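You operate a simulated robot arm through the tools that you are given. There is no shell and no other tool.

Carry out the task below with a simulated robot arm. There is one attempt and no reset: what you move stays moved.

## Task
Lay the log in the length trough and brush the sawdust off the fuel bench.
Fine: the log lies on the sawdust, so it goes first; put the brush back. Set down upright: hearth brush. What is to be rubbed or washed off counts as gone when no trace of it is left.

It is judged by the outcome, as a careful person would: the job done as asked, and still so three seconds after it is handed in. It fails if anything else is knocked over, pushed out of place, dropped, spilled or broken.

## Robot
A 6-joint arm with a two-finger parallel gripper, fixed in place. Base frame: the origin is on the floor under the middle of its stand, x ahead of it, y to its left, z up; the work surface is at about z = 620. Lengths are in mm, angles in degrees, forces in N, time in s.
With the tool pointing down near the work surface it reaches from about 140 to 600 mm from the base axis. Its first joint turns from -66.0 to 66.0 degrees. Payload 2.7 kg.
The tool frame sits at the grasp point between the pads (the TCP): z along the fingers, y along the line on which they close. The tips reach 23 mm beyond it. The gripper opens to 94 mm. The fingers are 38 mm wide and 10 mm thick; the gripper's body (54 by 96 mm) begins 39 mm behind the TCP.
Orientation is told as [roll, pitch, yaw] about the base's x, y, z axes, in that order, counted from this pose: with the fingers straight down and closing along the base's y, the tool's x points along the base's -x, its y along +y and its z along -z.

## Interface
- The arm moves only by the tool play_rows. Its argument "deltas" is a list of rows, each a list of 7 numbers: the gripper command, from -1 (fully open) to 1 (shut), values between in proportion, then the shift along the base's x, y, z in units of 30 mm (1.0 is 30 mm), then the turn, a rotation vector about the base's x, y, z in units of 6 degrees (1.0 is 6 degrees). In form: [[fingers, x, y, z, rx, ry, rz], ...]. A call has 1 to 20 rows; each row shifts and turns the commanded pose from where the row before left it. A call with a number of a shift or a turn outside -1 to 1 is refused whole. Each row takes 0.2 s and may step no farther than 50 mm and 8.6 degrees from the row before; otherwise, or with a gripper value out of range, the whole call is refused. A pose out of reach is approached as far as the arm can. The call stops where the force on the tool passes 40 N (or 10 N more than at its start, if that is more) or the arm is blocked; 0.2 s more then pass. Each finger travels about 45 mm/s and halts on what it meets, pressing with about 35 N; the grip force reading is that of the motor and also rises with nothing between the fingers. The clock runs only during rows and for 0.2 s after the last one: add rows that do not move to give the fingers time. It gives the time, the measured TCP pose, the force on the tool (base axes), the opening and the grip force at its end, in the units of the frame above (readings bear some noise), with the torque about the TCP (base axes, N m) and any sound that the robot's microphone picked up, and new pictures: "views" is both (left out), scene, wrist or none.
- Cameras (640 x 400 px; columns grow to the right, rows downward): "scene" is fixed at [77.4, -429.9, 1409.8]; the picture's right is [0.78, -0.63, 0.00], its down [-0.41, -0.51, -0.76] and it looks along [0.48, 0.59, -0.65] (base axes); focal length 344 px, centre (320, 200). "wrist" rides on the gripper at [86, 16, -74] in the tool frame; the picture's right is [-0.18, 0.98, 0.00], its down [-0.58, -0.11, -0.81] and it looks along [-0.79, -0.15, 0.59] (tool axes); focal length 243 px, centre (320, 200). There is no depth. A picture from a camera that has moved, and an enlarged one, comes with that camera's place and axes in the base frame and with its lens. The place of the scene camera against the robot may be out by one fixed shift of up to 25 mm in any direction.
- close_up(camera, box): a new picture of the part [left, top, right, bottom] of that camera's present view, enlarged. The clock stands still meanwhile.
- close_job(): hands the job in; it is judged then, once.

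Nothing tells you positions but the pictures and the camera data. Unless the task says otherwise, let go and move clear before handing in.

The tools are called as a command line: name --pt "numbers of a row" for each row, then --argument value for the rest, lists and objects as JSON in quotes. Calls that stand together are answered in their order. play_rows: Moves the arm, as the interface text tells. Its arguments: {"type":"object","properties":{"deltas":{"type":"array","items":{"type":"array","items":{"type":"number"}}},"views":{"type":"string","enum":["both","scene","wrist","none"]}},"required":["deltas"]} The other tools are called the same way: close_up (camera, box) takes an enlarged picture of a part of a camera's view; close_job () hands the job in.

At the start:

```text
clock: 0.0
tool_pos: [380.6, 198.7, 991.7]
tcp_rot: [0.0, 0.1, 0.1]
ft_force: [0.3, -0.4, 0.1]
wrist_torque: [0.03, 0.03, 0.03]
finger_gap: 93.9
grasp_force: 0.1
```

scene: 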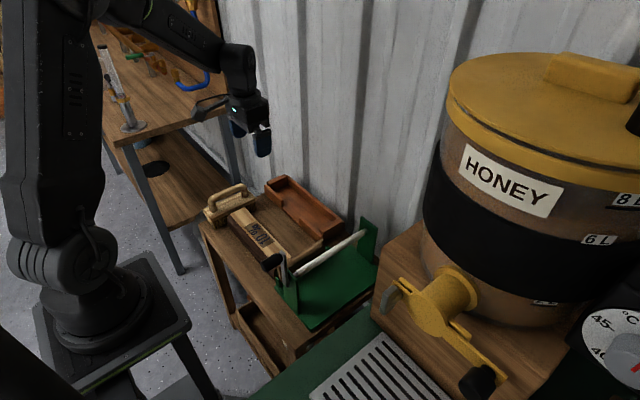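
wrist: 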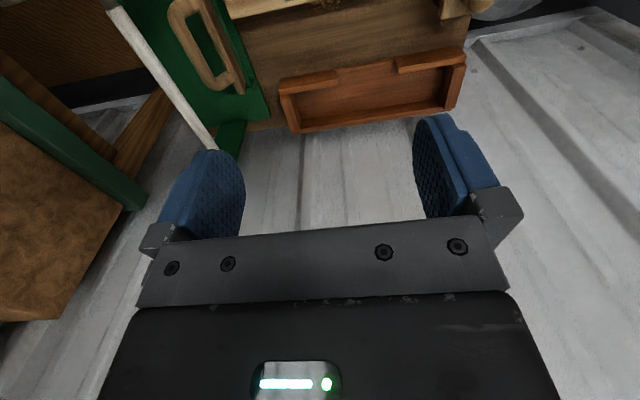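

I see a fuel bench with a log, a reddish trough, a brush-like object with a handle, and a green saw stand. I'll look closer before moving anything.

close_up --camera "scene" --box '[180, 160, 400, 340]'

close_up --camera "wrist" --box '[100, 0, 500, 150]'

```text
2.22 times, centred on (290, 250) of scene
camera zoom: at [77.4, -429.9, 1409.8], right [0.78, -0.63, 0.0], down [-0.41, -0.51, -0.76], along [0.48, 0.59, -0.65], focal length 764 px, centre (387, 89)
```

zoom: 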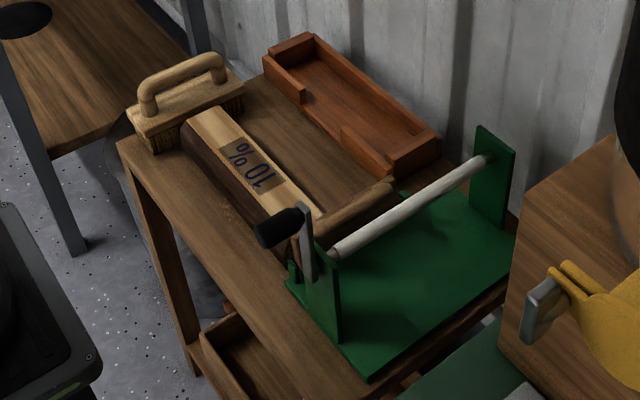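

```text
1.60 times, centred on (300, 75) of wrist
camera zoom: at [294.7, 214.7, 1064.8], right [0.18, 0.98, 0.0], down [0.58, -0.11, 0.81], along [0.79, -0.15, -0.59], focal length 388 px, centre (352, 400)
```

zoom: 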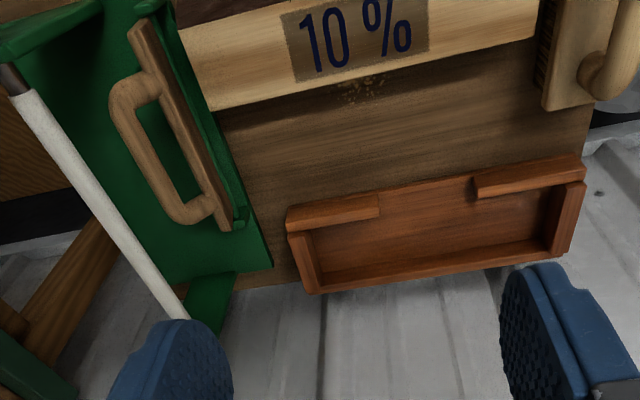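

The bench holds a log labelled 10 %, a trough against the wall, a brush at the left, and a green crank stand with another wooden handle. I'll pull the arm back for a fuller wrist view of the bench before deciding on grips.

play_rows --pt "-1 -1 0 0 0 0 0" --pt "-1 -1 0 0 0 0 0" --pt "-1 -1 0 0 0 0 0" --pt "-1 -1 0 0 0 0 0" --pt "-1 0 0 0 0 0 0" --views "both"

```text
clock: 1.2
tool_pos: [260.1, 199.1, 991.0]
tcp_rot: [0.1, 0.0, 0.1]
ft_force: [0.5, -0.4, 0.1]
wrist_torque: [-0.05, 0.02, 0.04]
finger_gap: 93.9
grasp_force: 0.1
camera wrist: at [174.1, 214.4, 1065.3], right [0.18, 0.98, 0.0], down [0.58, -0.11, 0.81], along [0.79, -0.15, -0.59], focal length 243 px, centre (320, 200)
```

scene: 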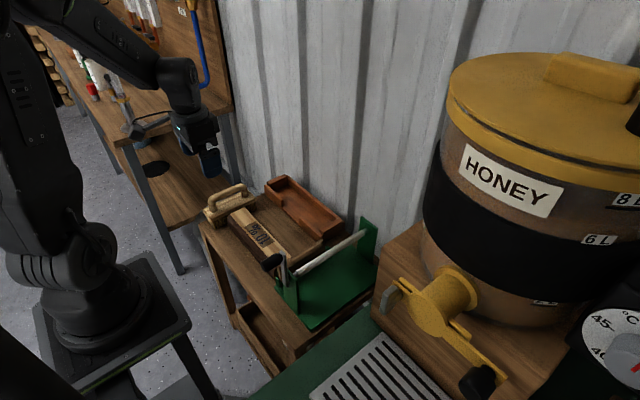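
wrist: 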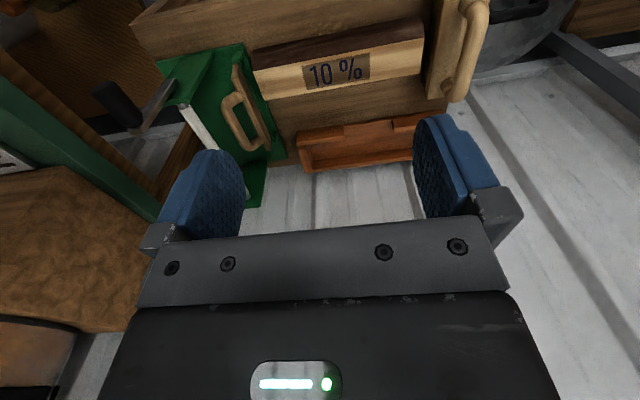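

The bench is now nearly all in the wrist view. I'll enlarge it to measure the objects.

close_up --camera "wrist" --box '[80, 0, 300, 138]'

close_up --camera "wrist" --box '[230, 0, 510, 175]'

close_up --camera "scene" --box '[190, 170, 350, 270]'

close_up --camera "scene" --box '[240, 210, 400, 310]'

```text
2.90 times, centred on (190, 69) of wrist
camera zoom: at [174.1, 214.4, 1065.3], right [0.18, 0.98, 0.0], down [0.58, -0.11, 0.81], along [0.79, -0.15, -0.59], focal length 703 px, centre (697, 580)
```

zoom: 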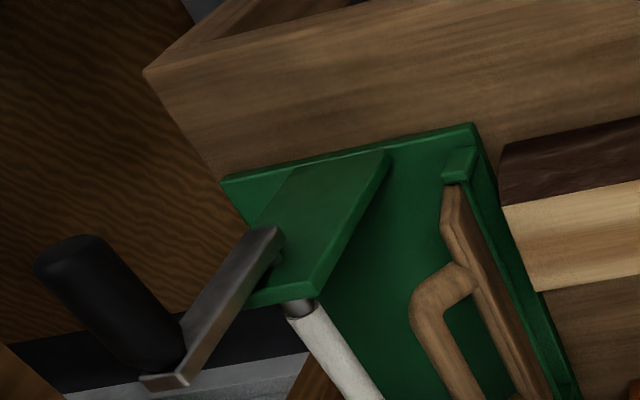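

```text
2.29 times, centred on (370, 88) of wrist
camera zoom: at [174.1, 214.4, 1065.3], right [0.18, 0.98, 0.0], down [0.58, -0.11, 0.81], along [0.79, -0.15, -0.59], focal length 555 px, centre (206, 457)
```

zoom: 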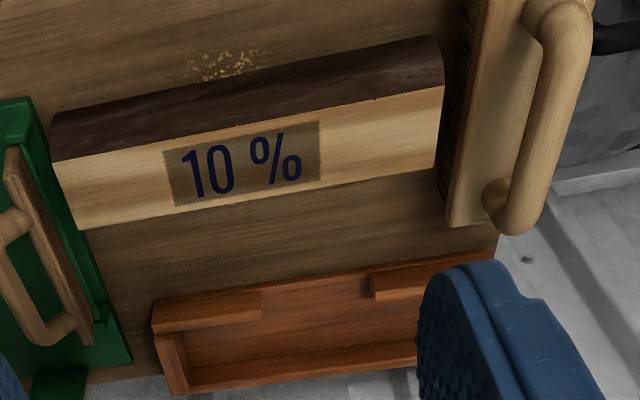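

```text
4.00 times, centred on (270, 220) of scene
camera zoom: at [77.4, -429.9, 1409.8], right [0.78, -0.63, 0.0], down [-0.41, -0.51, -0.76], along [0.48, 0.59, -0.65], focal length 1375 px, centre (520, 120)
```

zoom: 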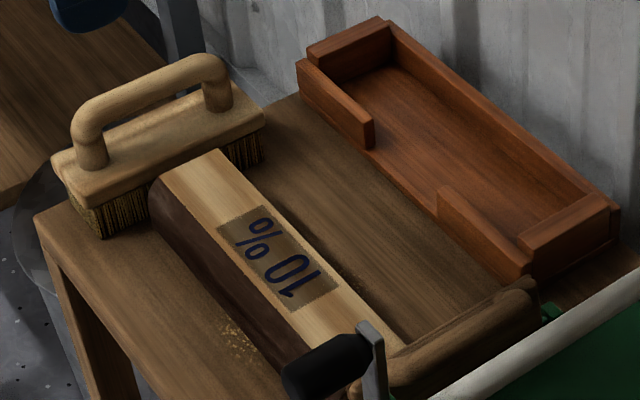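

```text
4.00 times, centred on (320, 260) of scene
camera zoom: at [77.4, -429.9, 1409.8], right [0.78, -0.63, 0.0], down [-0.41, -0.51, -0.76], along [0.48, 0.59, -0.65], focal length 1375 px, centre (320, -40)
```

zoom: 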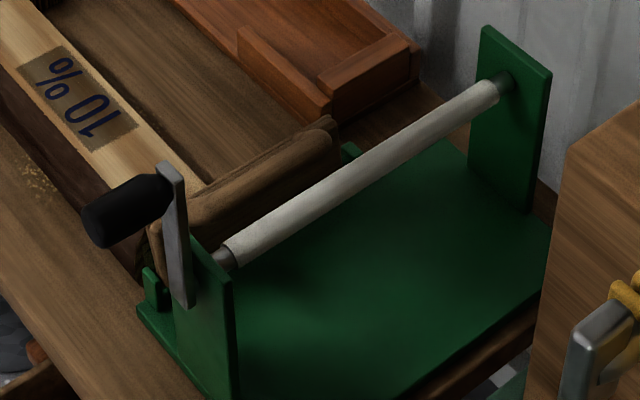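

The log appears to lie along y at about x 337–390, y 77–333, with its top near z 675 and sawdust showing on both sides of it around y 200. I'll tilt the wrist camera down to see the whole bench from above.

play_rows --pt "-1 0.5 0 0 0 1 0" --pt "-1 0.5 0 0 0 1 0" --pt "-1 0.5 0 0 0 1 0" --pt "-1 0.5 0 0 0 1 0" --pt "-1 0 0 0 0 1 0" --pt "-1 0 0 0 0 0 0" --views "wrist"

```text
clock: 2.6
tool_pos: [321.1, 198.7, 991.1]
tcp_rot: [0.0, 30.1, 0.2]
ft_force: [-0.9, 0.1, 0.5]
wrist_torque: [-0.02, 0.03, -0.01]
finger_gap: 93.9
grasp_force: 0.1
camera wrist: at [283.9, 214.7, 1098.3], right [0.16, 0.98, -0.09], down [0.91, -0.11, 0.41], along [0.39, -0.15, -0.91], focal length 243 px, centre (320, 200)
```

wrist: 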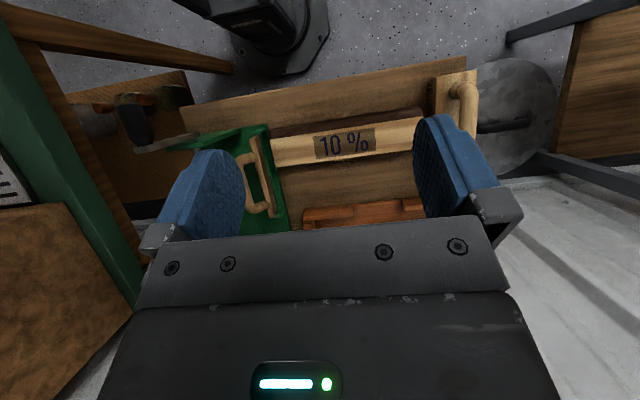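

The fingers hide much of this view. I'll undo the tilt and move further out so the trough sits in the clear upper part of the wrist picture.

play_rows --pt "-1 1 0 0 0 -1 0" --pt "-1 1 0 0 0 -1 0" --pt "-1 1 0 0 0 -1 0" --pt "-1 1 0 0 0 -1 0" --pt "-1 0.5 0 0 0 -1 0" --pt "-1 0 0 0 0 0 0" --views "wrist"

```text
clock: 4.0
tool_pos: [455.8, 198.6, 991.5]
tcp_rot: [0.2, 0.0, 0.1]
ft_force: [0.5, 0.1, -0.4]
wrist_torque: [0.0, 0.0, 0.0]
finger_gap: 94.2
grasp_force: 0.0
camera wrist: at [370.0, 214.3, 1064.3], right [0.18, 0.98, 0.0], down [0.58, -0.11, 0.81], along [0.79, -0.15, -0.59], focal length 243 px, centre (320, 200)
```

wrist: 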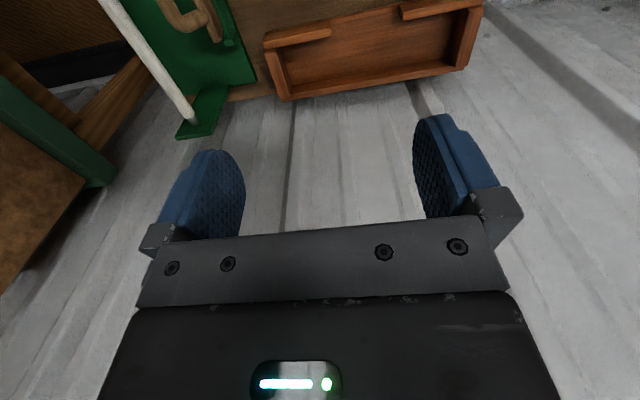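

close_up --camera "wrist" --box '[230, 0, 500, 115]'

close_up --camera "wrist" --box '[90, 0, 290, 140]'

```text
2.37 times, centred on (365, 58) of wrist
camera zoom: at [370.0, 214.3, 1064.3], right [0.18, 0.98, 0.0], down [0.58, -0.11, 0.81], along [0.79, -0.15, -0.59], focal length 575 px, centre (213, 538)
```

zoom: 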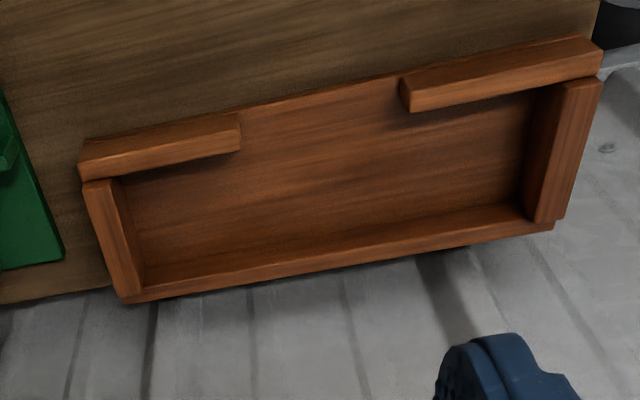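

```text
2.86 times, centred on (190, 70) of wrist
camera zoom: at [370.0, 214.3, 1064.3], right [0.18, 0.98, 0.0], down [0.58, -0.11, 0.81], along [0.79, -0.15, -0.59], focal length 693 px, centre (691, 571)
```

zoom: 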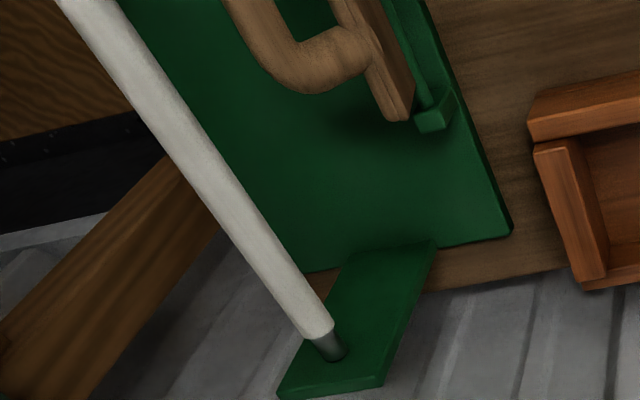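

I'll enlarge the trough further to separate its wall faces.

close_up --camera "wrist" --box '[255, 20, 345, 110]'

close_up --camera "wrist" --box '[390, 0, 490, 100]'

```text
4.44 times, centred on (300, 65) of wrist
camera zoom: at [370.0, 214.3, 1064.3], right [0.18, 0.98, 0.0], down [0.58, -0.11, 0.81], along [0.79, -0.15, -0.59], focal length 1078 px, centre (409, 800)
```

zoom: 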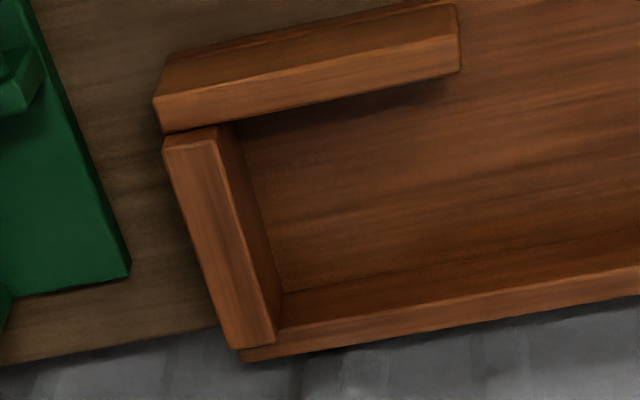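

```text
4.00 times, centred on (440, 50) of wrist
camera zoom: at [370.0, 214.3, 1064.3], right [0.18, 0.98, 0.0], down [0.58, -0.11, 0.81], along [0.79, -0.15, -0.59], focal length 970 px, centre (-160, 800)
```

zoom: 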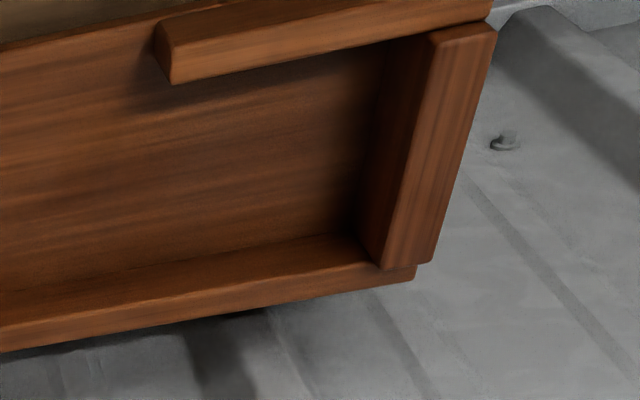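

The trough's inside measures about x 516–592, y 120–392, with its wall top at z≈656 and its floor near 629. Next I'll look more closely at the green stand and the handled piece beside the log.

play_rows --pt "-1 -1 -1 0 0 0 0" --pt "-1 -1 -1 0 0 0 0" --pt "-1 -1 -1 0 0 0 0" --pt "-1 -1 -1 0 0 0 0" --pt "-1 0 0 0 0 0 0" --views "both"

close_up --camera "wrist" --box '[160, 0, 480, 200]'

```text
clock: 5.2
tool_pos: [334.6, 76.8, 992.6]
tcp_rot: [0.1, 0.0, 0.1]
ft_force: [-0.6, -0.1, 0.7]
wrist_torque: [-0.02, -0.01, 0.02]
finger_gap: 94.0
grasp_force: 0.1
camera wrist: at [249.5, 92.7, 1065.3], right [0.18, 0.98, 0.0], down [0.58, -0.11, 0.81], along [0.79, -0.15, -0.59], focal length 243 px, centre (320, 200)
```

scene: 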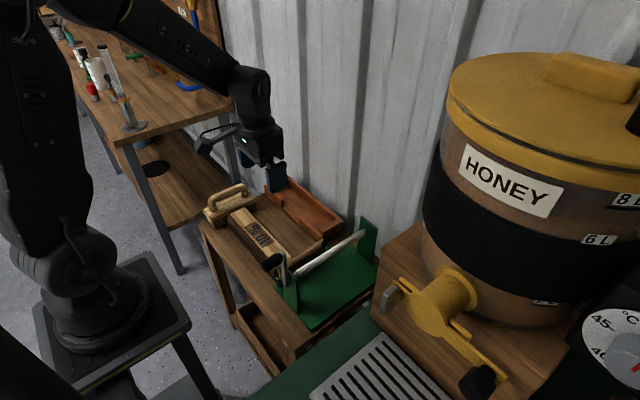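
wrist: 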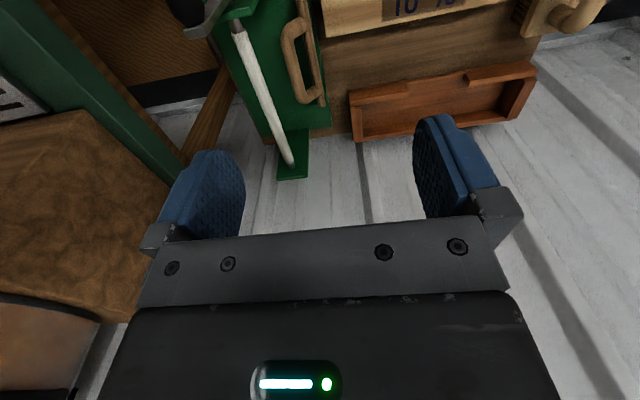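

```text
2.00 times, centred on (320, 100) of wrist
camera zoom: at [249.5, 92.7, 1065.3], right [0.18, 0.98, 0.0], down [0.58, -0.11, 0.81], along [0.79, -0.15, -0.59], focal length 485 px, centre (320, 400)
```

zoom: 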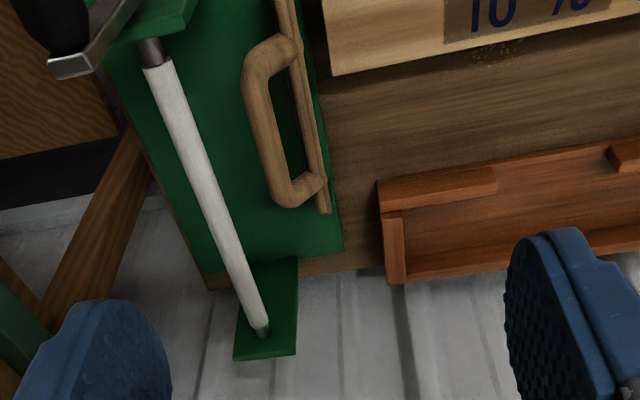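

The handled board on the green stand reaches about z 710 at y≈25, so I'll keep clear of that side. Now I'll look at the brush from closer.

play_rows --pt "-1 -0.5 1 -0.5 0 0 0" --pt "-1 -0.5 1 -0.5 0 0 0" --pt "-1 0 1 -0.5 0 0 0" --pt "-1 0 1 -0.5 0 0 0" --pt "-1 0 1 -0.5 0 0 0" --pt "-1 0 1 -0.5 0 0 0" --pt "-1 0 1 0 0 0 0" --pt "-1 0 1 0 0 0 0" --pt "-1 0 0 0 0 0 0" --views "wrist"

close_up --camera "wrist" --box '[100, 0, 420, 200]'

```text
clock: 7.2
tool_pos: [305.0, 317.7, 900.8]
tcp_rot: [0.0, 0.1, 0.2]
ft_force: [0.1, -0.3, -0.1]
wrist_torque: [0.0, 0.0, -0.02]
finger_gap: 94.3
grasp_force: 0.1
camera wrist: at [219.4, 334.4, 974.6], right [0.18, 0.98, 0.0], down [0.58, -0.11, 0.81], along [0.79, -0.15, -0.59], focal length 243 px, centre (320, 200)
```

wrist: 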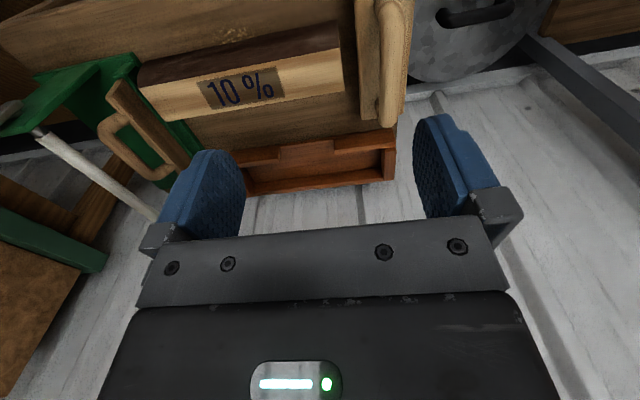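

```text
2.00 times, centred on (260, 100) of wrist
camera zoom: at [219.4, 334.4, 974.6], right [0.18, 0.98, 0.0], down [0.58, -0.11, 0.81], along [0.79, -0.15, -0.59], focal length 485 px, centre (440, 400)
```

zoom: 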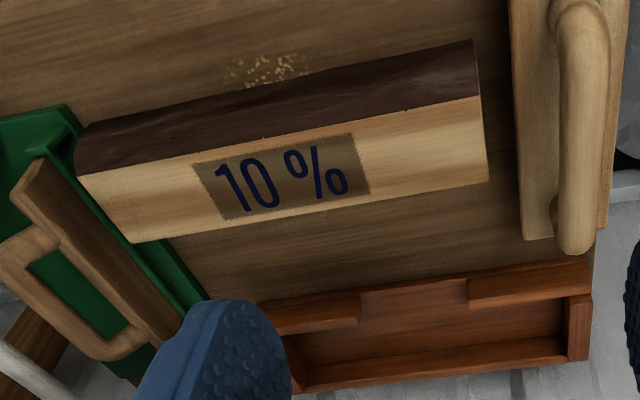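

The log's top face is about x 340–389, y 75–333, but the bark side seems to bulge. I'll zoom in on both ends to see its cross-section, and on the brush.

close_up --camera "wrist" --box '[120, 40, 220, 130]'

close_up --camera "wrist" --box '[310, 0, 430, 140]'

close_up --camera "scene" --box '[195, 175, 265, 235]'

close_up --camera "scene" --box '[225, 200, 305, 270]'

```text
4.44 times, centred on (170, 85) of wrist
camera zoom: at [219.4, 334.4, 974.6], right [0.18, 0.98, 0.0], down [0.58, -0.11, 0.81], along [0.79, -0.15, -0.59], focal length 1078 px, centre (987, 711)
```

zoom: 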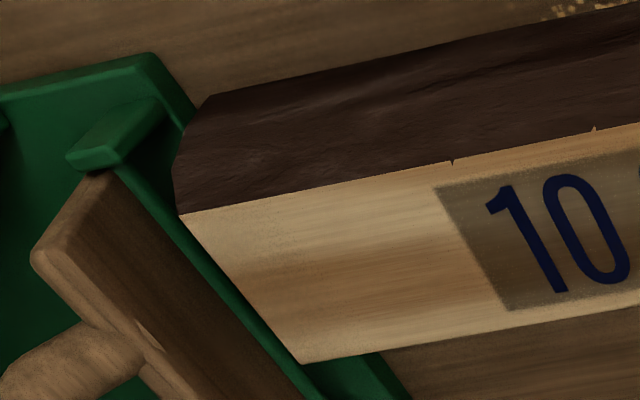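

```text
2.86 times, centred on (370, 70) of wrist
camera zoom: at [219.4, 334.4, 974.6], right [0.18, 0.98, 0.0], down [0.58, -0.11, 0.81], along [0.79, -0.15, -0.59], focal length 693 px, centre (177, 571)
```

zoom: 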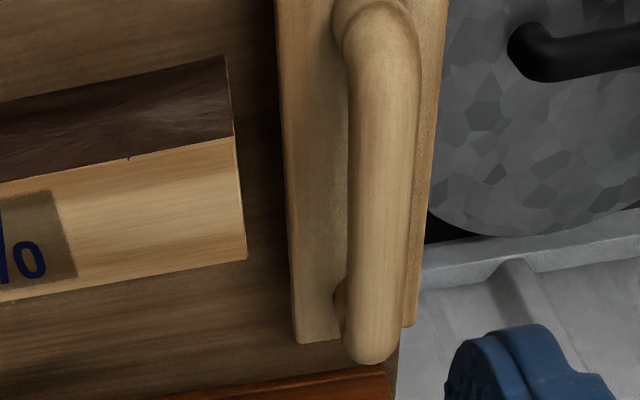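

```text
6.67 times, centred on (230, 205) of scene
camera zoom: at [77.4, -429.8, 1409.8], right [0.78, -0.63, 0.0], down [-0.41, -0.51, -0.76], along [0.48, 0.59, -0.65], focal length 2292 px, centre (920, 167)
```

zoom: 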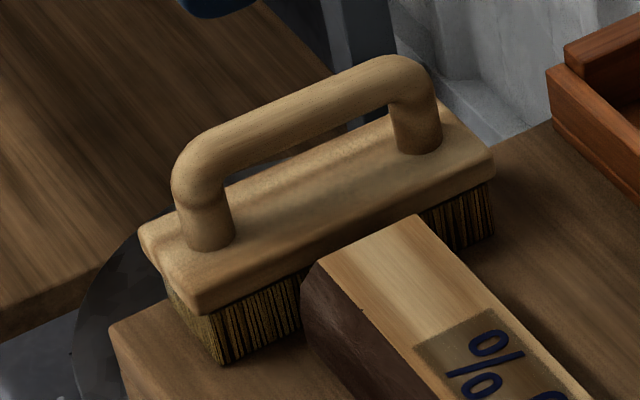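

```text
5.71 times, centred on (265, 235) of scene
camera zoom: at [77.4, -429.8, 1409.8], right [0.78, -0.63, 0.0], down [-0.41, -0.51, -0.76], along [0.48, 0.59, -0.65], focal length 1964 px, centre (634, 0)
```

zoom: 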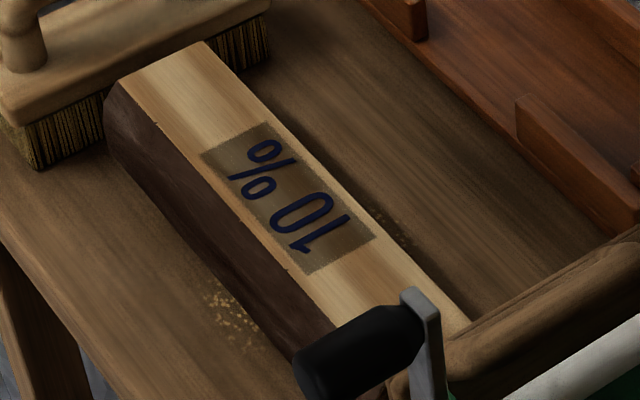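

The bark side bulges toward the base, so I want to see the log's end profile. I'll turn the wrist by -90° high above the bench and look along the log from the brush side.

play_rows --pt "-1 0.13 0.15 0 0 0 -1" --pt "-1 0.13 0.15 0 0 0 -1" --pt "-1 0.13 0.15 0 0 0 -1" --pt "-1 0.13 0.15 0 0 0 -1" --pt "-1 0.13 0.15 0 0 0 -1" --pt "-1 0.13 0.15 0 0 0 -1" --pt "-1 0.13 0.15 0 0 0 -1" --pt "-1 0.13 0.15 0 0 0 -1" --pt "-1 0.13 0.15 0 0 0 -1" --pt "-1 0.13 0.15 0 0 0 -1" --pt "-1 0.13 0.15 0 0 0 -1" --pt "-1 0.13 0.15 0 0 0 -1" --pt "-1 0.13 0.15 0 0 0 -1" --pt "-1 0.13 0.15 0 0 0 -1" --pt "-1 0.13 0.15 0 0 0 -1" --pt "-1 0 0 0 0 0 0" --views "both"

```text
clock: 10.6
tool_pos: [364.0, 386.1, 901.7]
tcp_rot: [0.1, 0.0, -90.0]
ft_force: [-0.4, -0.1, 0.0]
wrist_torque: [0.01, -0.01, -0.03]
finger_gap: 94.3
grasp_force: 0.0
camera wrist: at [380.6, 472.6, 974.6], right [0.98, -0.18, 0.0], down [-0.11, -0.58, 0.81], along [-0.15, -0.79, -0.59], focal length 243 px, centre (320, 200)
```

scene: 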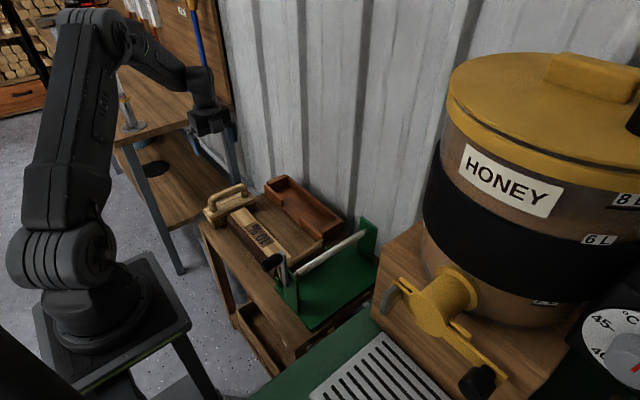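
wrist: 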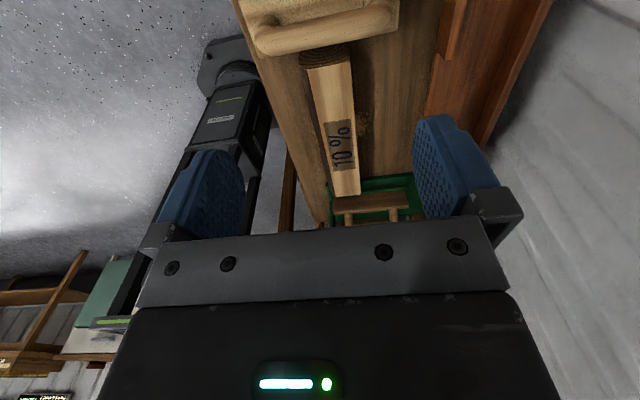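

close_up --camera "wrist" --box '[270, 20, 390, 100]'

close_up --camera "wrist" --box '[220, 0, 420, 125]'

close_up --camera "wrist" --box '[280, 80, 440, 230]'

```text
5.00 times, centred on (330, 60) of wrist
camera zoom: at [380.6, 472.6, 974.6], right [0.98, -0.18, 0.0], down [-0.11, -0.58, 0.81], along [-0.15, -0.79, -0.59], focal length 1213 px, centre (270, 900)
```

zoom: 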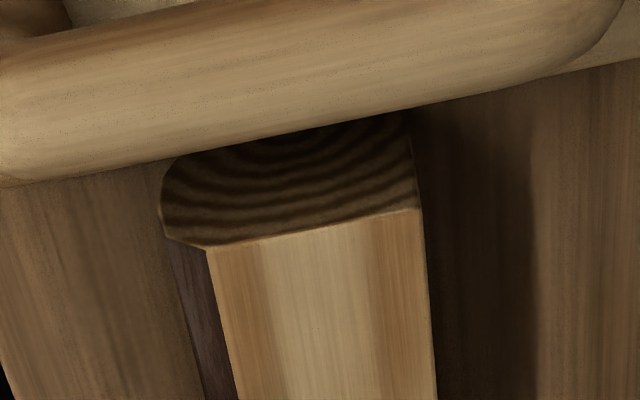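

```text
3.20 times, centred on (320, 62) of wrist
camera zoom: at [380.6, 472.6, 974.6], right [0.98, -0.18, 0.0], down [-0.11, -0.58, 0.81], along [-0.15, -0.79, -0.59], focal length 776 px, centre (320, 640)
```

zoom: 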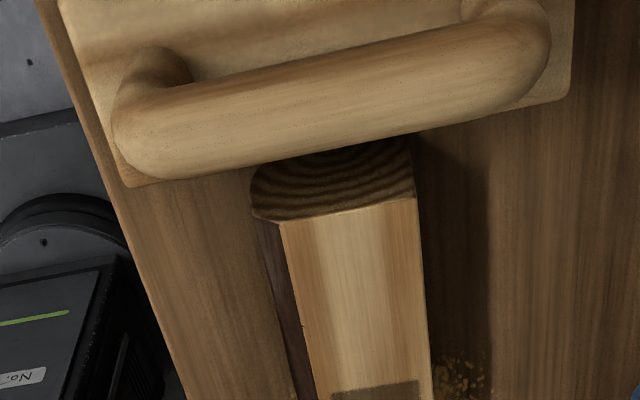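

```text
2.67 times, centred on (360, 155) of wrist
camera zoom: at [380.6, 472.6, 974.6], right [0.98, -0.18, 0.0], down [-0.11, -0.58, 0.81], along [-0.15, -0.79, -0.59], focal length 647 px, centre (213, 320)
```

zoom: 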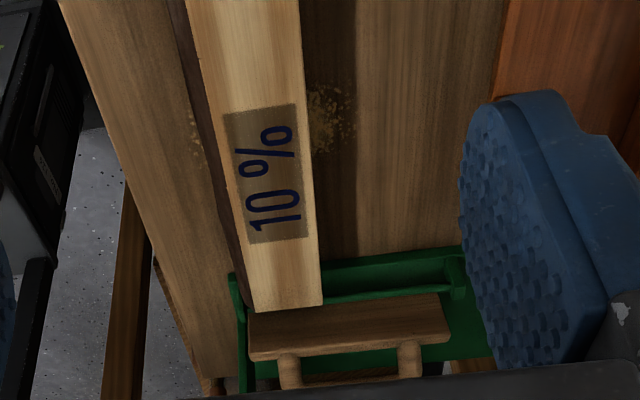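

The log is a split piece: flat top, flat vertical far face at x≈391, and bark near face at x≈326, so it is about 65 wide, 55 tall and 257 long. Before gripping I'll test whether the arm reaches over the trough centre, and look at the trough from there.

play_rows --pt "-1 0.9 -0.62 -0.5 0 0 0" --pt "-1 0.9 -0.62 -0.5 0 0 0" --pt "-1 0.9 -0.62 -0.5 0 0 0" --pt "-1 0.9 -0.62 -0.5 0 0 0" --pt "-1 0.9 -0.62 -0.5 0 0 0" --pt "-1 0.9 -0.62 -0.5 0 0 0" --pt "-1 0.9 -0.62 -0.5 0 0 0" --pt "-1 0 0 -0.8 0 0 0" --pt "-1 0 0 -0.8 0 0 0" --pt "-1 0 0 0 0 0 0" --views "both"

```text
clock: 12.8
tool_pos: [553.7, 256.5, 747.9]
tcp_rot: [0.1, -0.1, -89.9]
ft_force: [-0.5, 0.9, 0.5]
wrist_torque: [0.06, 0.02, 0.02]
finger_gap: 93.9
grasp_force: 0.0
camera wrist: at [570.4, 342.4, 821.4], right [0.98, -0.18, 0.0], down [-0.11, -0.58, 0.81], along [-0.15, -0.79, -0.59], focal length 243 px, centre (320, 200)
```

scene: 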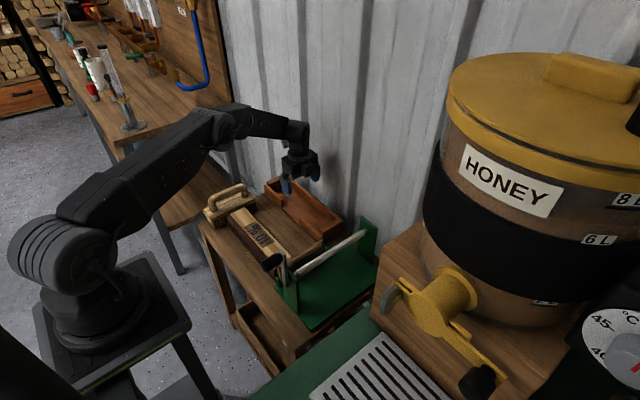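
wrist: 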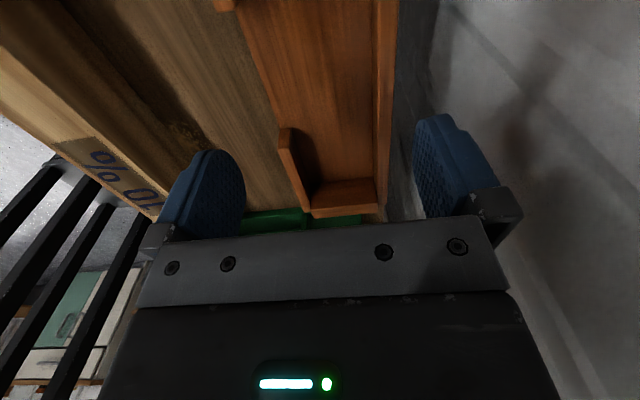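

The arm reaches the trough centre at z 748. I'll lower a little more to check reach at the set-down height, staying above the trough walls.

play_rows --pt "-1 0 0 -0.6 0 0 0" --pt "-1 0 0 -0.6 0 0 0" --pt "-1 0 0 -0.6 0 0 0" --pt "-1 0 0 0 0 0 0" --views "both"

close_up --camera "wrist" --box '[200, 0, 440, 230]'

close_up --camera "scene" --box '[250, 130, 350, 240]'

```text
clock: 13.8
tool_pos: [554.2, 256.6, 695.0]
tcp_rot: [0.1, 0.0, -89.9]
ft_force: [-0.5, -0.1, 0.3]
wrist_torque: [-0.01, -0.02, -0.04]
finger_gap: 94.0
grasp_force: 0.2
camera wrist: at [570.1, 343.1, 767.3], right [0.98, -0.18, 0.0], down [-0.11, -0.58, 0.81], along [-0.15, -0.79, -0.59], focal length 243 px, centre (320, 200)
```

scene: 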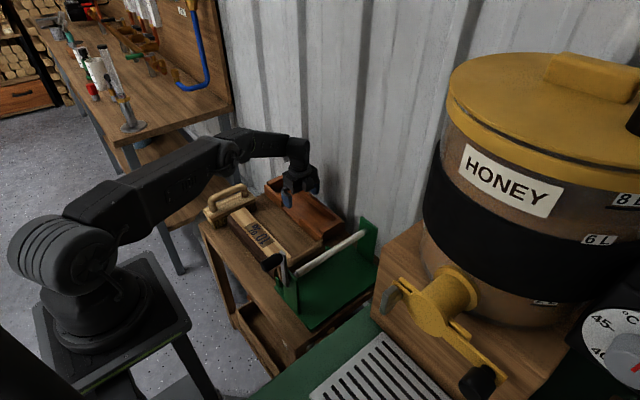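
wrist: 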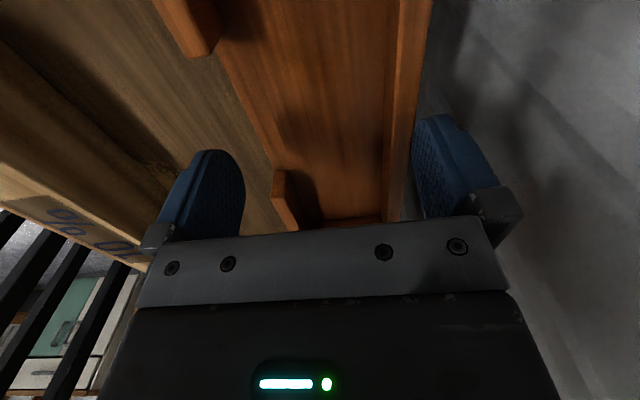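

```text
1.74 times, centred on (320, 115) of wrist
camera zoom: at [570.1, 343.1, 767.3], right [0.98, -0.18, 0.0], down [-0.11, -0.58, 0.81], along [-0.15, -0.79, -0.59], focal length 422 px, centre (320, 348)
```

zoom: 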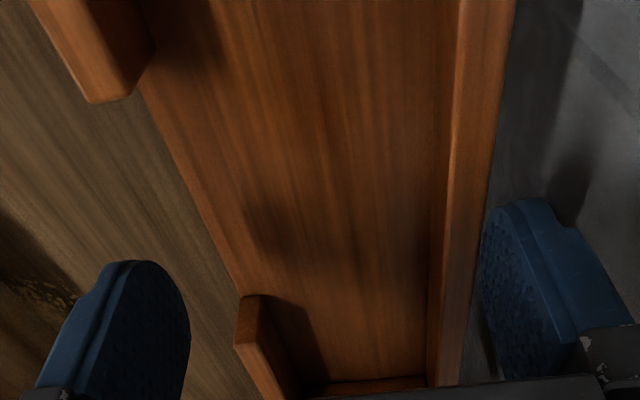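

```text
3.64 times, centred on (300, 185) of scene
camera zoom: at [77.4, -429.9, 1409.8], right [0.78, -0.63, 0.0], down [-0.41, -0.51, -0.76], along [0.48, 0.59, -0.65], focal length 1250 px, centre (393, 254)
```

zoom: 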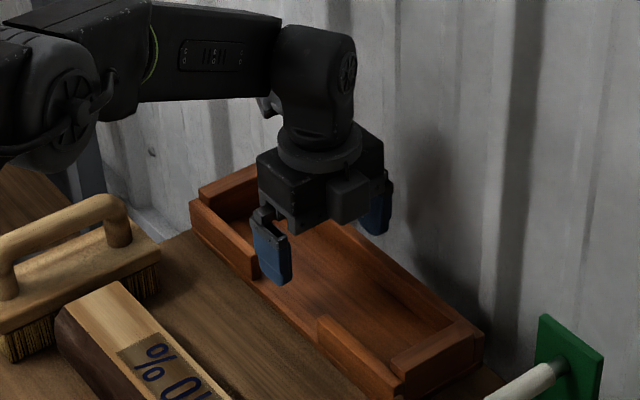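

The arm reaches over the trough comfortably, and the trough numbers are confirmed. I'll lift and move above the log's middle, fingers closing along x, then check alignment.

play_rows --pt "-1 0 0 1 0 0 0" --pt "-1 0 0 1 0 0 0" --pt "-1 -0.3 0 0.9 0 0 0" --pt "-1 -0.9 -0.25 0 0 0 0" --pt "-1 -0.9 -0.25 0 0 0 0" --pt "-1 -0.9 -0.25 0 0 0 0" --pt "-1 -0.9 -0.25 0 0 0 0" --pt "-1 -0.9 -0.25 0 0 0 0" --pt "-1 -0.9 -0.25 0 0 0 0" --pt "-1 -0.82 -0.25 0 0 0 0" --pt "-1 0 0 0 0 0 0" --views "both"

close_up --camera "wrist" --box '[140, 60, 520, 260]'

```text
clock: 16.2
tool_pos: [356.7, 203.7, 780.6]
tcp_rot: [0.0, 0.0, -89.9]
ft_force: [0.1, -0.4, -0.4]
wrist_torque: [-0.02, -0.02, 0.03]
finger_gap: 94.2
grasp_force: 0.1
camera wrist: at [373.3, 290.4, 854.4], right [0.98, -0.18, 0.0], down [-0.11, -0.58, 0.81], along [-0.15, -0.79, -0.59], focal length 243 px, centre (320, 200)
```

scene: 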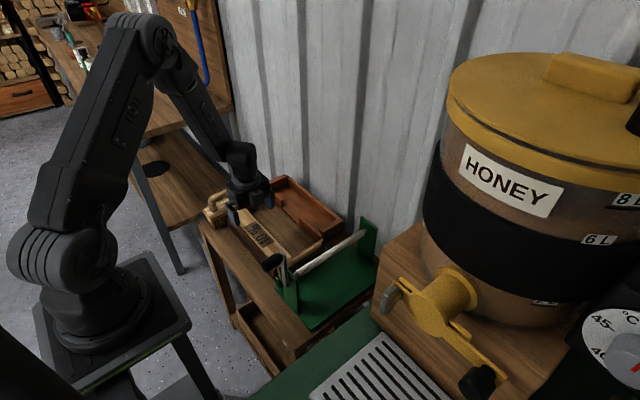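
wrist: 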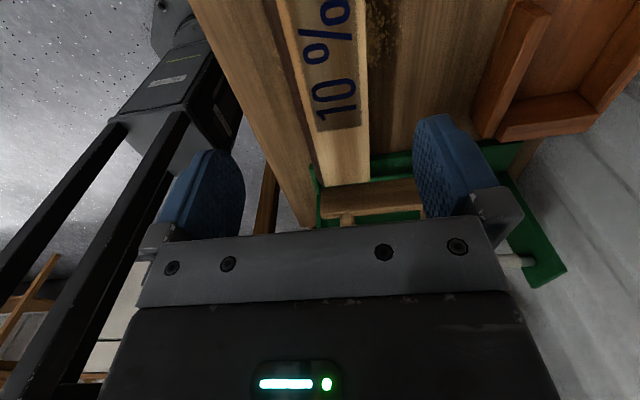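

```text
1.68 times, centred on (330, 160) of wrist
camera zoom: at [373.3, 290.4, 854.4], right [0.98, -0.18, 0.0], down [-0.11, -0.58, 0.81], along [-0.15, -0.79, -0.59], focal length 409 px, centre (303, 267)
```

zoom: 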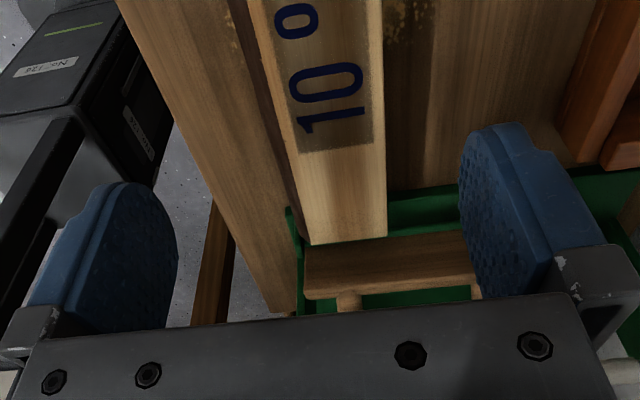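

The gripper is centred over the log within a couple of mm. I'll lower so the tips reach about 22 mm below the log's top, stopping short of the bench.

play_rows --pt "-1 0.05 0 -0.9 0 0 0" --pt "-1 0 0 -0.9 0 0 0" --pt "-1 0 0 -0.9 0 0 0" --pt "-1 0 0 -0.6 0 0 0" --pt "-1 0 0 -0.28 0 0 0" --pt "-1 0 0 0 0 0 0" --views "both"

close_up --camera "scene" --box '[210, 170, 310, 270]'

close_up --camera "wrist" --box '[140, 60, 520, 260]'

```text
clock: 17.6
tool_pos: [360.1, 203.0, 673.1]
tcp_rot: [0.1, 0.0, -89.9]
ft_force: [-0.3, -0.1, 0.1]
wrist_torque: [0.0, 0.02, -0.01]
finger_gap: 93.7
grasp_force: 0.0
camera wrist: at [375.7, 290.2, 747.4], right [0.98, -0.18, 0.0], down [-0.11, -0.58, 0.81], along [-0.15, -0.79, -0.59], focal length 243 px, centre (320, 200)
```

scene: 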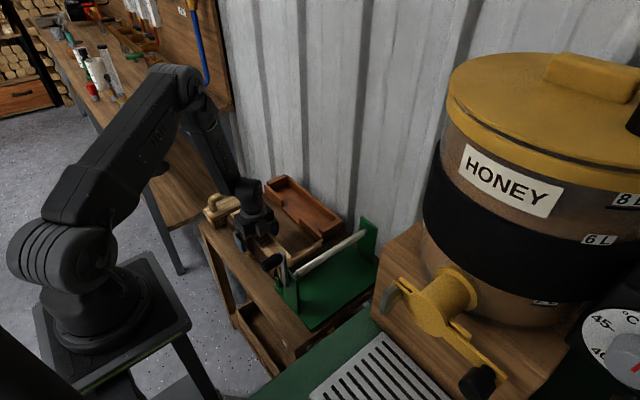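
wrist: 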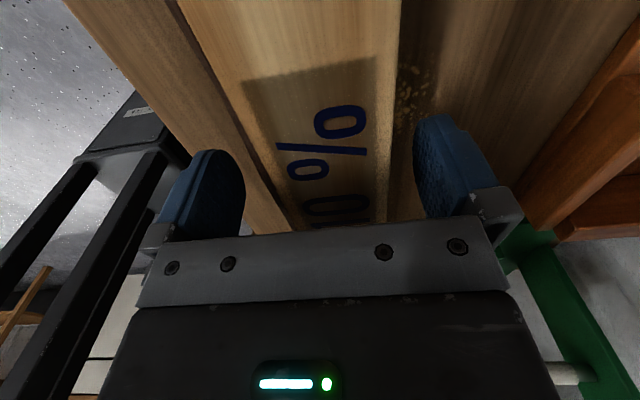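

```text
4.00 times, centred on (260, 220) of scene
camera zoom: at [77.4, -429.9, 1409.8], right [0.78, -0.63, 0.0], down [-0.41, -0.51, -0.76], along [0.48, 0.59, -0.65], focal length 1375 px, centre (560, 120)
```

zoom: 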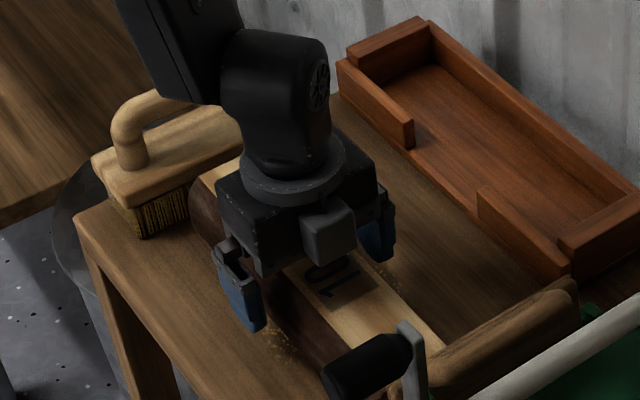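

```text
1.68 times, centred on (330, 160) of wrist
camera zoom: at [375.7, 290.2, 747.4], right [0.98, -0.18, 0.0], down [-0.11, -0.58, 0.81], along [-0.15, -0.79, -0.59], focal length 409 px, centre (303, 267)
```

zoom: 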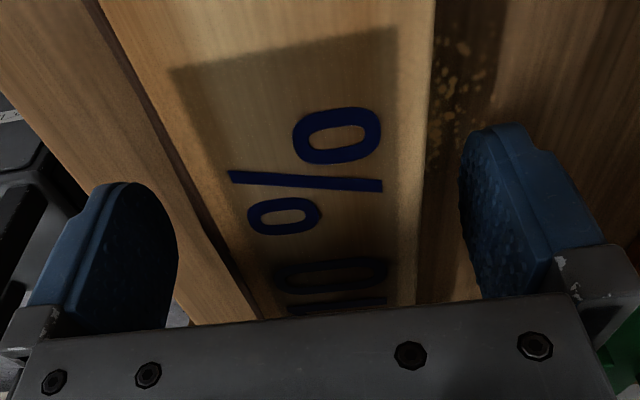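

The fingers straddle the log cleanly. I'll close the gripper and give it time to settle.

play_rows --pt "0 0 0 0 0 0 0" --pt "1 0 0 0 0 0 0" --pt "1 0 0 0 0 0 0" --pt "1 0 0 0 0 0 0" --pt "1 0 0 0 0 0 0" --views "wrist"

```text
clock: 18.8
tool_pos: [358.4, 203.8, 673.8]
tcp_rot: [0.0, 0.0, -90.0]
ft_force: [-3.2, 0.0, 1.0]
wrist_torque: [-0.02, 0.36, -0.09]
finger_gap: 64.7
grasp_force: 35.5
camera wrist: at [375.4, 290.2, 747.5], right [0.98, -0.18, 0.0], down [-0.11, -0.58, 0.81], along [-0.15, -0.79, -0.59], focal length 243 px, centre (320, 200)
```

wrist: 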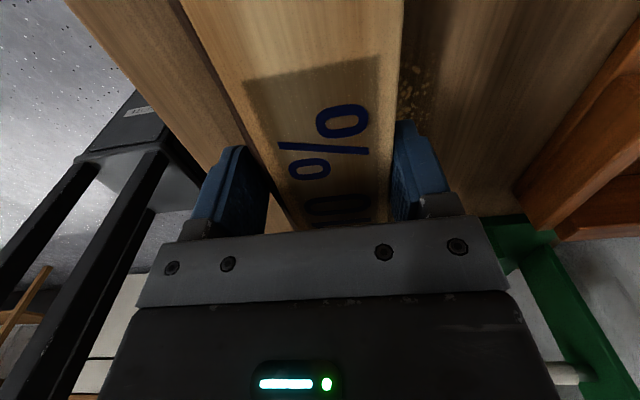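

The gap of 64.7 mm matches the log's width and the grip force is 35 N. I'll lift gently and check that it holds.

play_rows --pt "1 0 0 0.2 0 0 0" --pt "1 0 0 0.4 0 0 0" --pt "1 0 0 0.5 0 0 0" --pt "1 0 0 0.5 0 0 0" --pt "1 0 0 0 0 0 0" --views "both"

close_up --camera "scene" --box '[190, 170, 310, 280]'

```text
clock: 20.0
tool_pos: [358.8, 203.0, 723.1]
tcp_rot: [0.1, 0.0, -89.8]
ft_force: [-0.7, 0.0, -6.3]
wrist_torque: [-0.01, -0.02, -0.01]
finger_gap: 65.1
grasp_force: 35.2
camera wrist: at [375.6, 289.7, 796.1], right [0.98, -0.18, 0.0], down [-0.11, -0.58, 0.81], along [-0.15, -0.79, -0.59], focal length 243 px, centre (320, 200)
```

scene: 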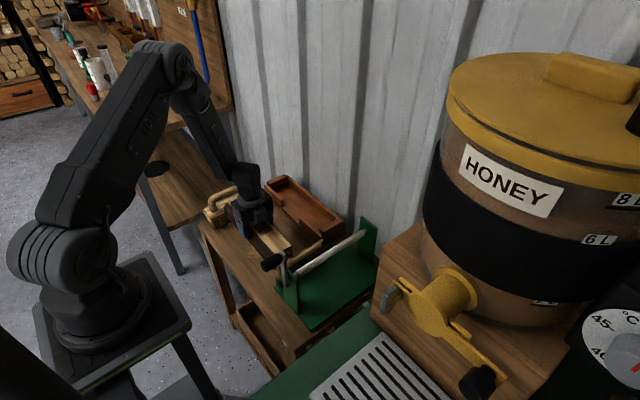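
wrist: 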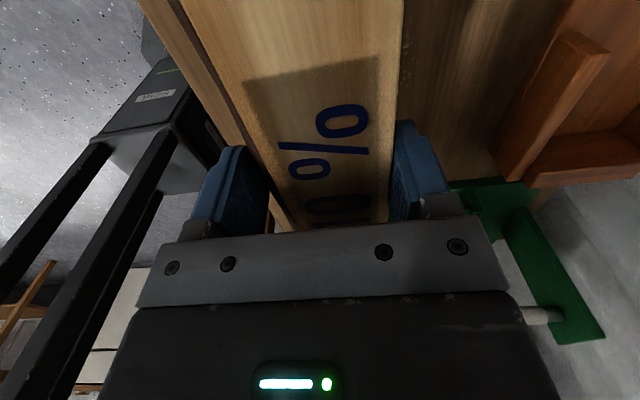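

```text
3.64 times, centred on (250, 225) of scene
camera zoom: at [77.5, -429.8, 1409.8], right [0.78, -0.63, 0.0], down [-0.41, -0.51, -0.76], along [0.48, 0.59, -0.65], focal length 1250 px, centre (574, 109)
```

zoom: 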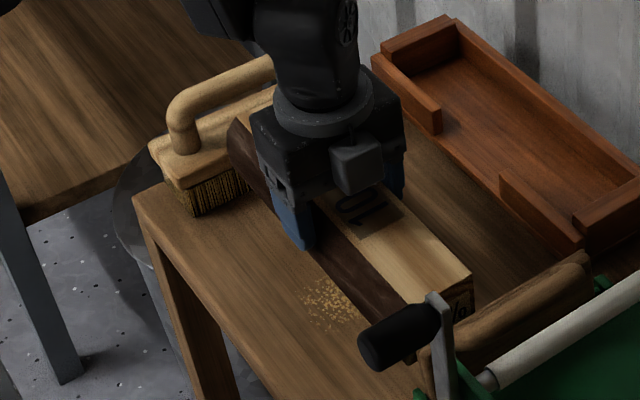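

The log is lifted and level at 6 N of weight, and it stays put in the grip. I'll raise it well over everything and carry it above the trough.

play_rows --pt "1 0 0 0.86 0 0 0" --pt "1 0 0 0.86 0 0 0" --pt "1 0 0 0.86 0 0 0" --pt "1 0.6 0 0 0 0 0" --pt "1 0.8 0 0 0 0 0" --pt "1 0.8 0.3 0 0 0 0" --pt "1 0.8 0.3 0 0 0 0" --pt "1 0.8 0.3 0 0 0 0" --pt "1 0.8 0.3 0 0 0 0" --pt "1 0.8 0.3 0 0 0 0" --pt "1 0.7 0.25 0 0 0 0" --pt "1 0.42 0 0 0 0 0" --pt "1 0 0 0 0 0 0" --pt "1 0 0 0 0 0 0" --views "both"

close_up --camera "scene" --box '[240, 130, 380, 250]'

close_up --camera "wrist" --box '[180, 0, 500, 240]'

```text
clock: 23.0
tool_pos: [555.3, 255.1, 799.4]
tcp_rot: [0.0, -0.1, -90.0]
ft_force: [0.2, -0.1, -6.0]
wrist_torque: [0.02, -0.02, 0.0]
finger_gap: 64.7
grasp_force: 35.2
camera wrist: at [571.5, 342.6, 872.5], right [0.98, -0.18, 0.0], down [-0.11, -0.58, 0.81], along [-0.15, -0.79, -0.59], focal length 243 px, centre (320, 200)
```

scene: 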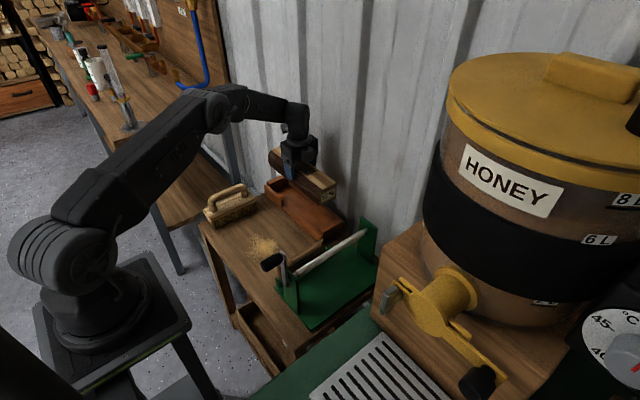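
wrist: 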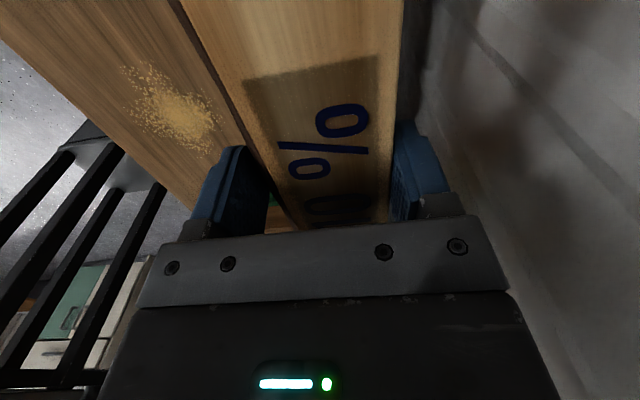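

```text
3.33 times, centred on (310, 190) of scene
camera zoom: at [77.5, -429.8, 1409.8], right [0.78, -0.63, 0.0], down [-0.41, -0.51, -0.76], along [0.48, 0.59, -0.65], focal length 1146 px, centre (353, 233)
```

zoom: 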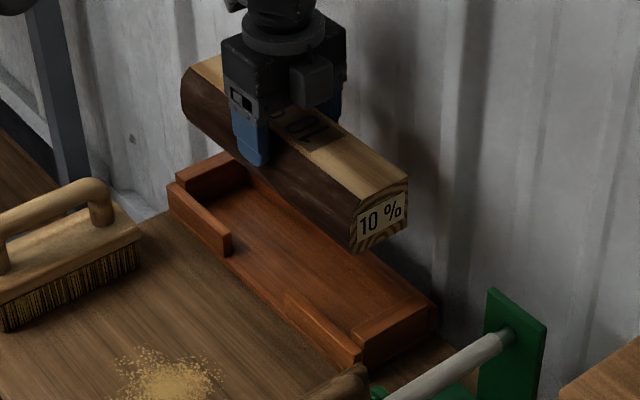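

```text
1.67 times, centred on (340, 120) of wrist
camera zoom: at [571.5, 342.6, 872.5], right [0.98, -0.18, 0.0], down [-0.11, -0.58, 0.81], along [-0.15, -0.79, -0.59], focal length 404 px, centre (287, 333)
```

zoom: 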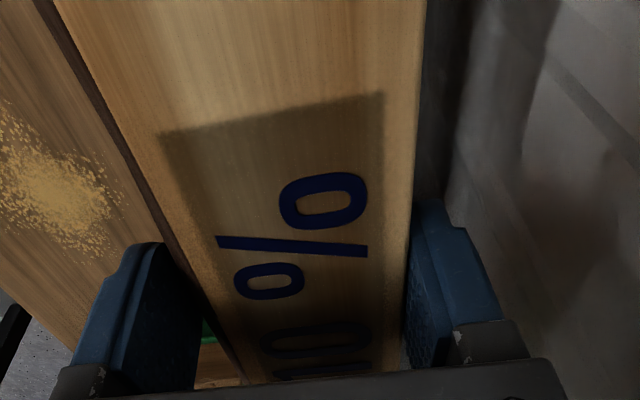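

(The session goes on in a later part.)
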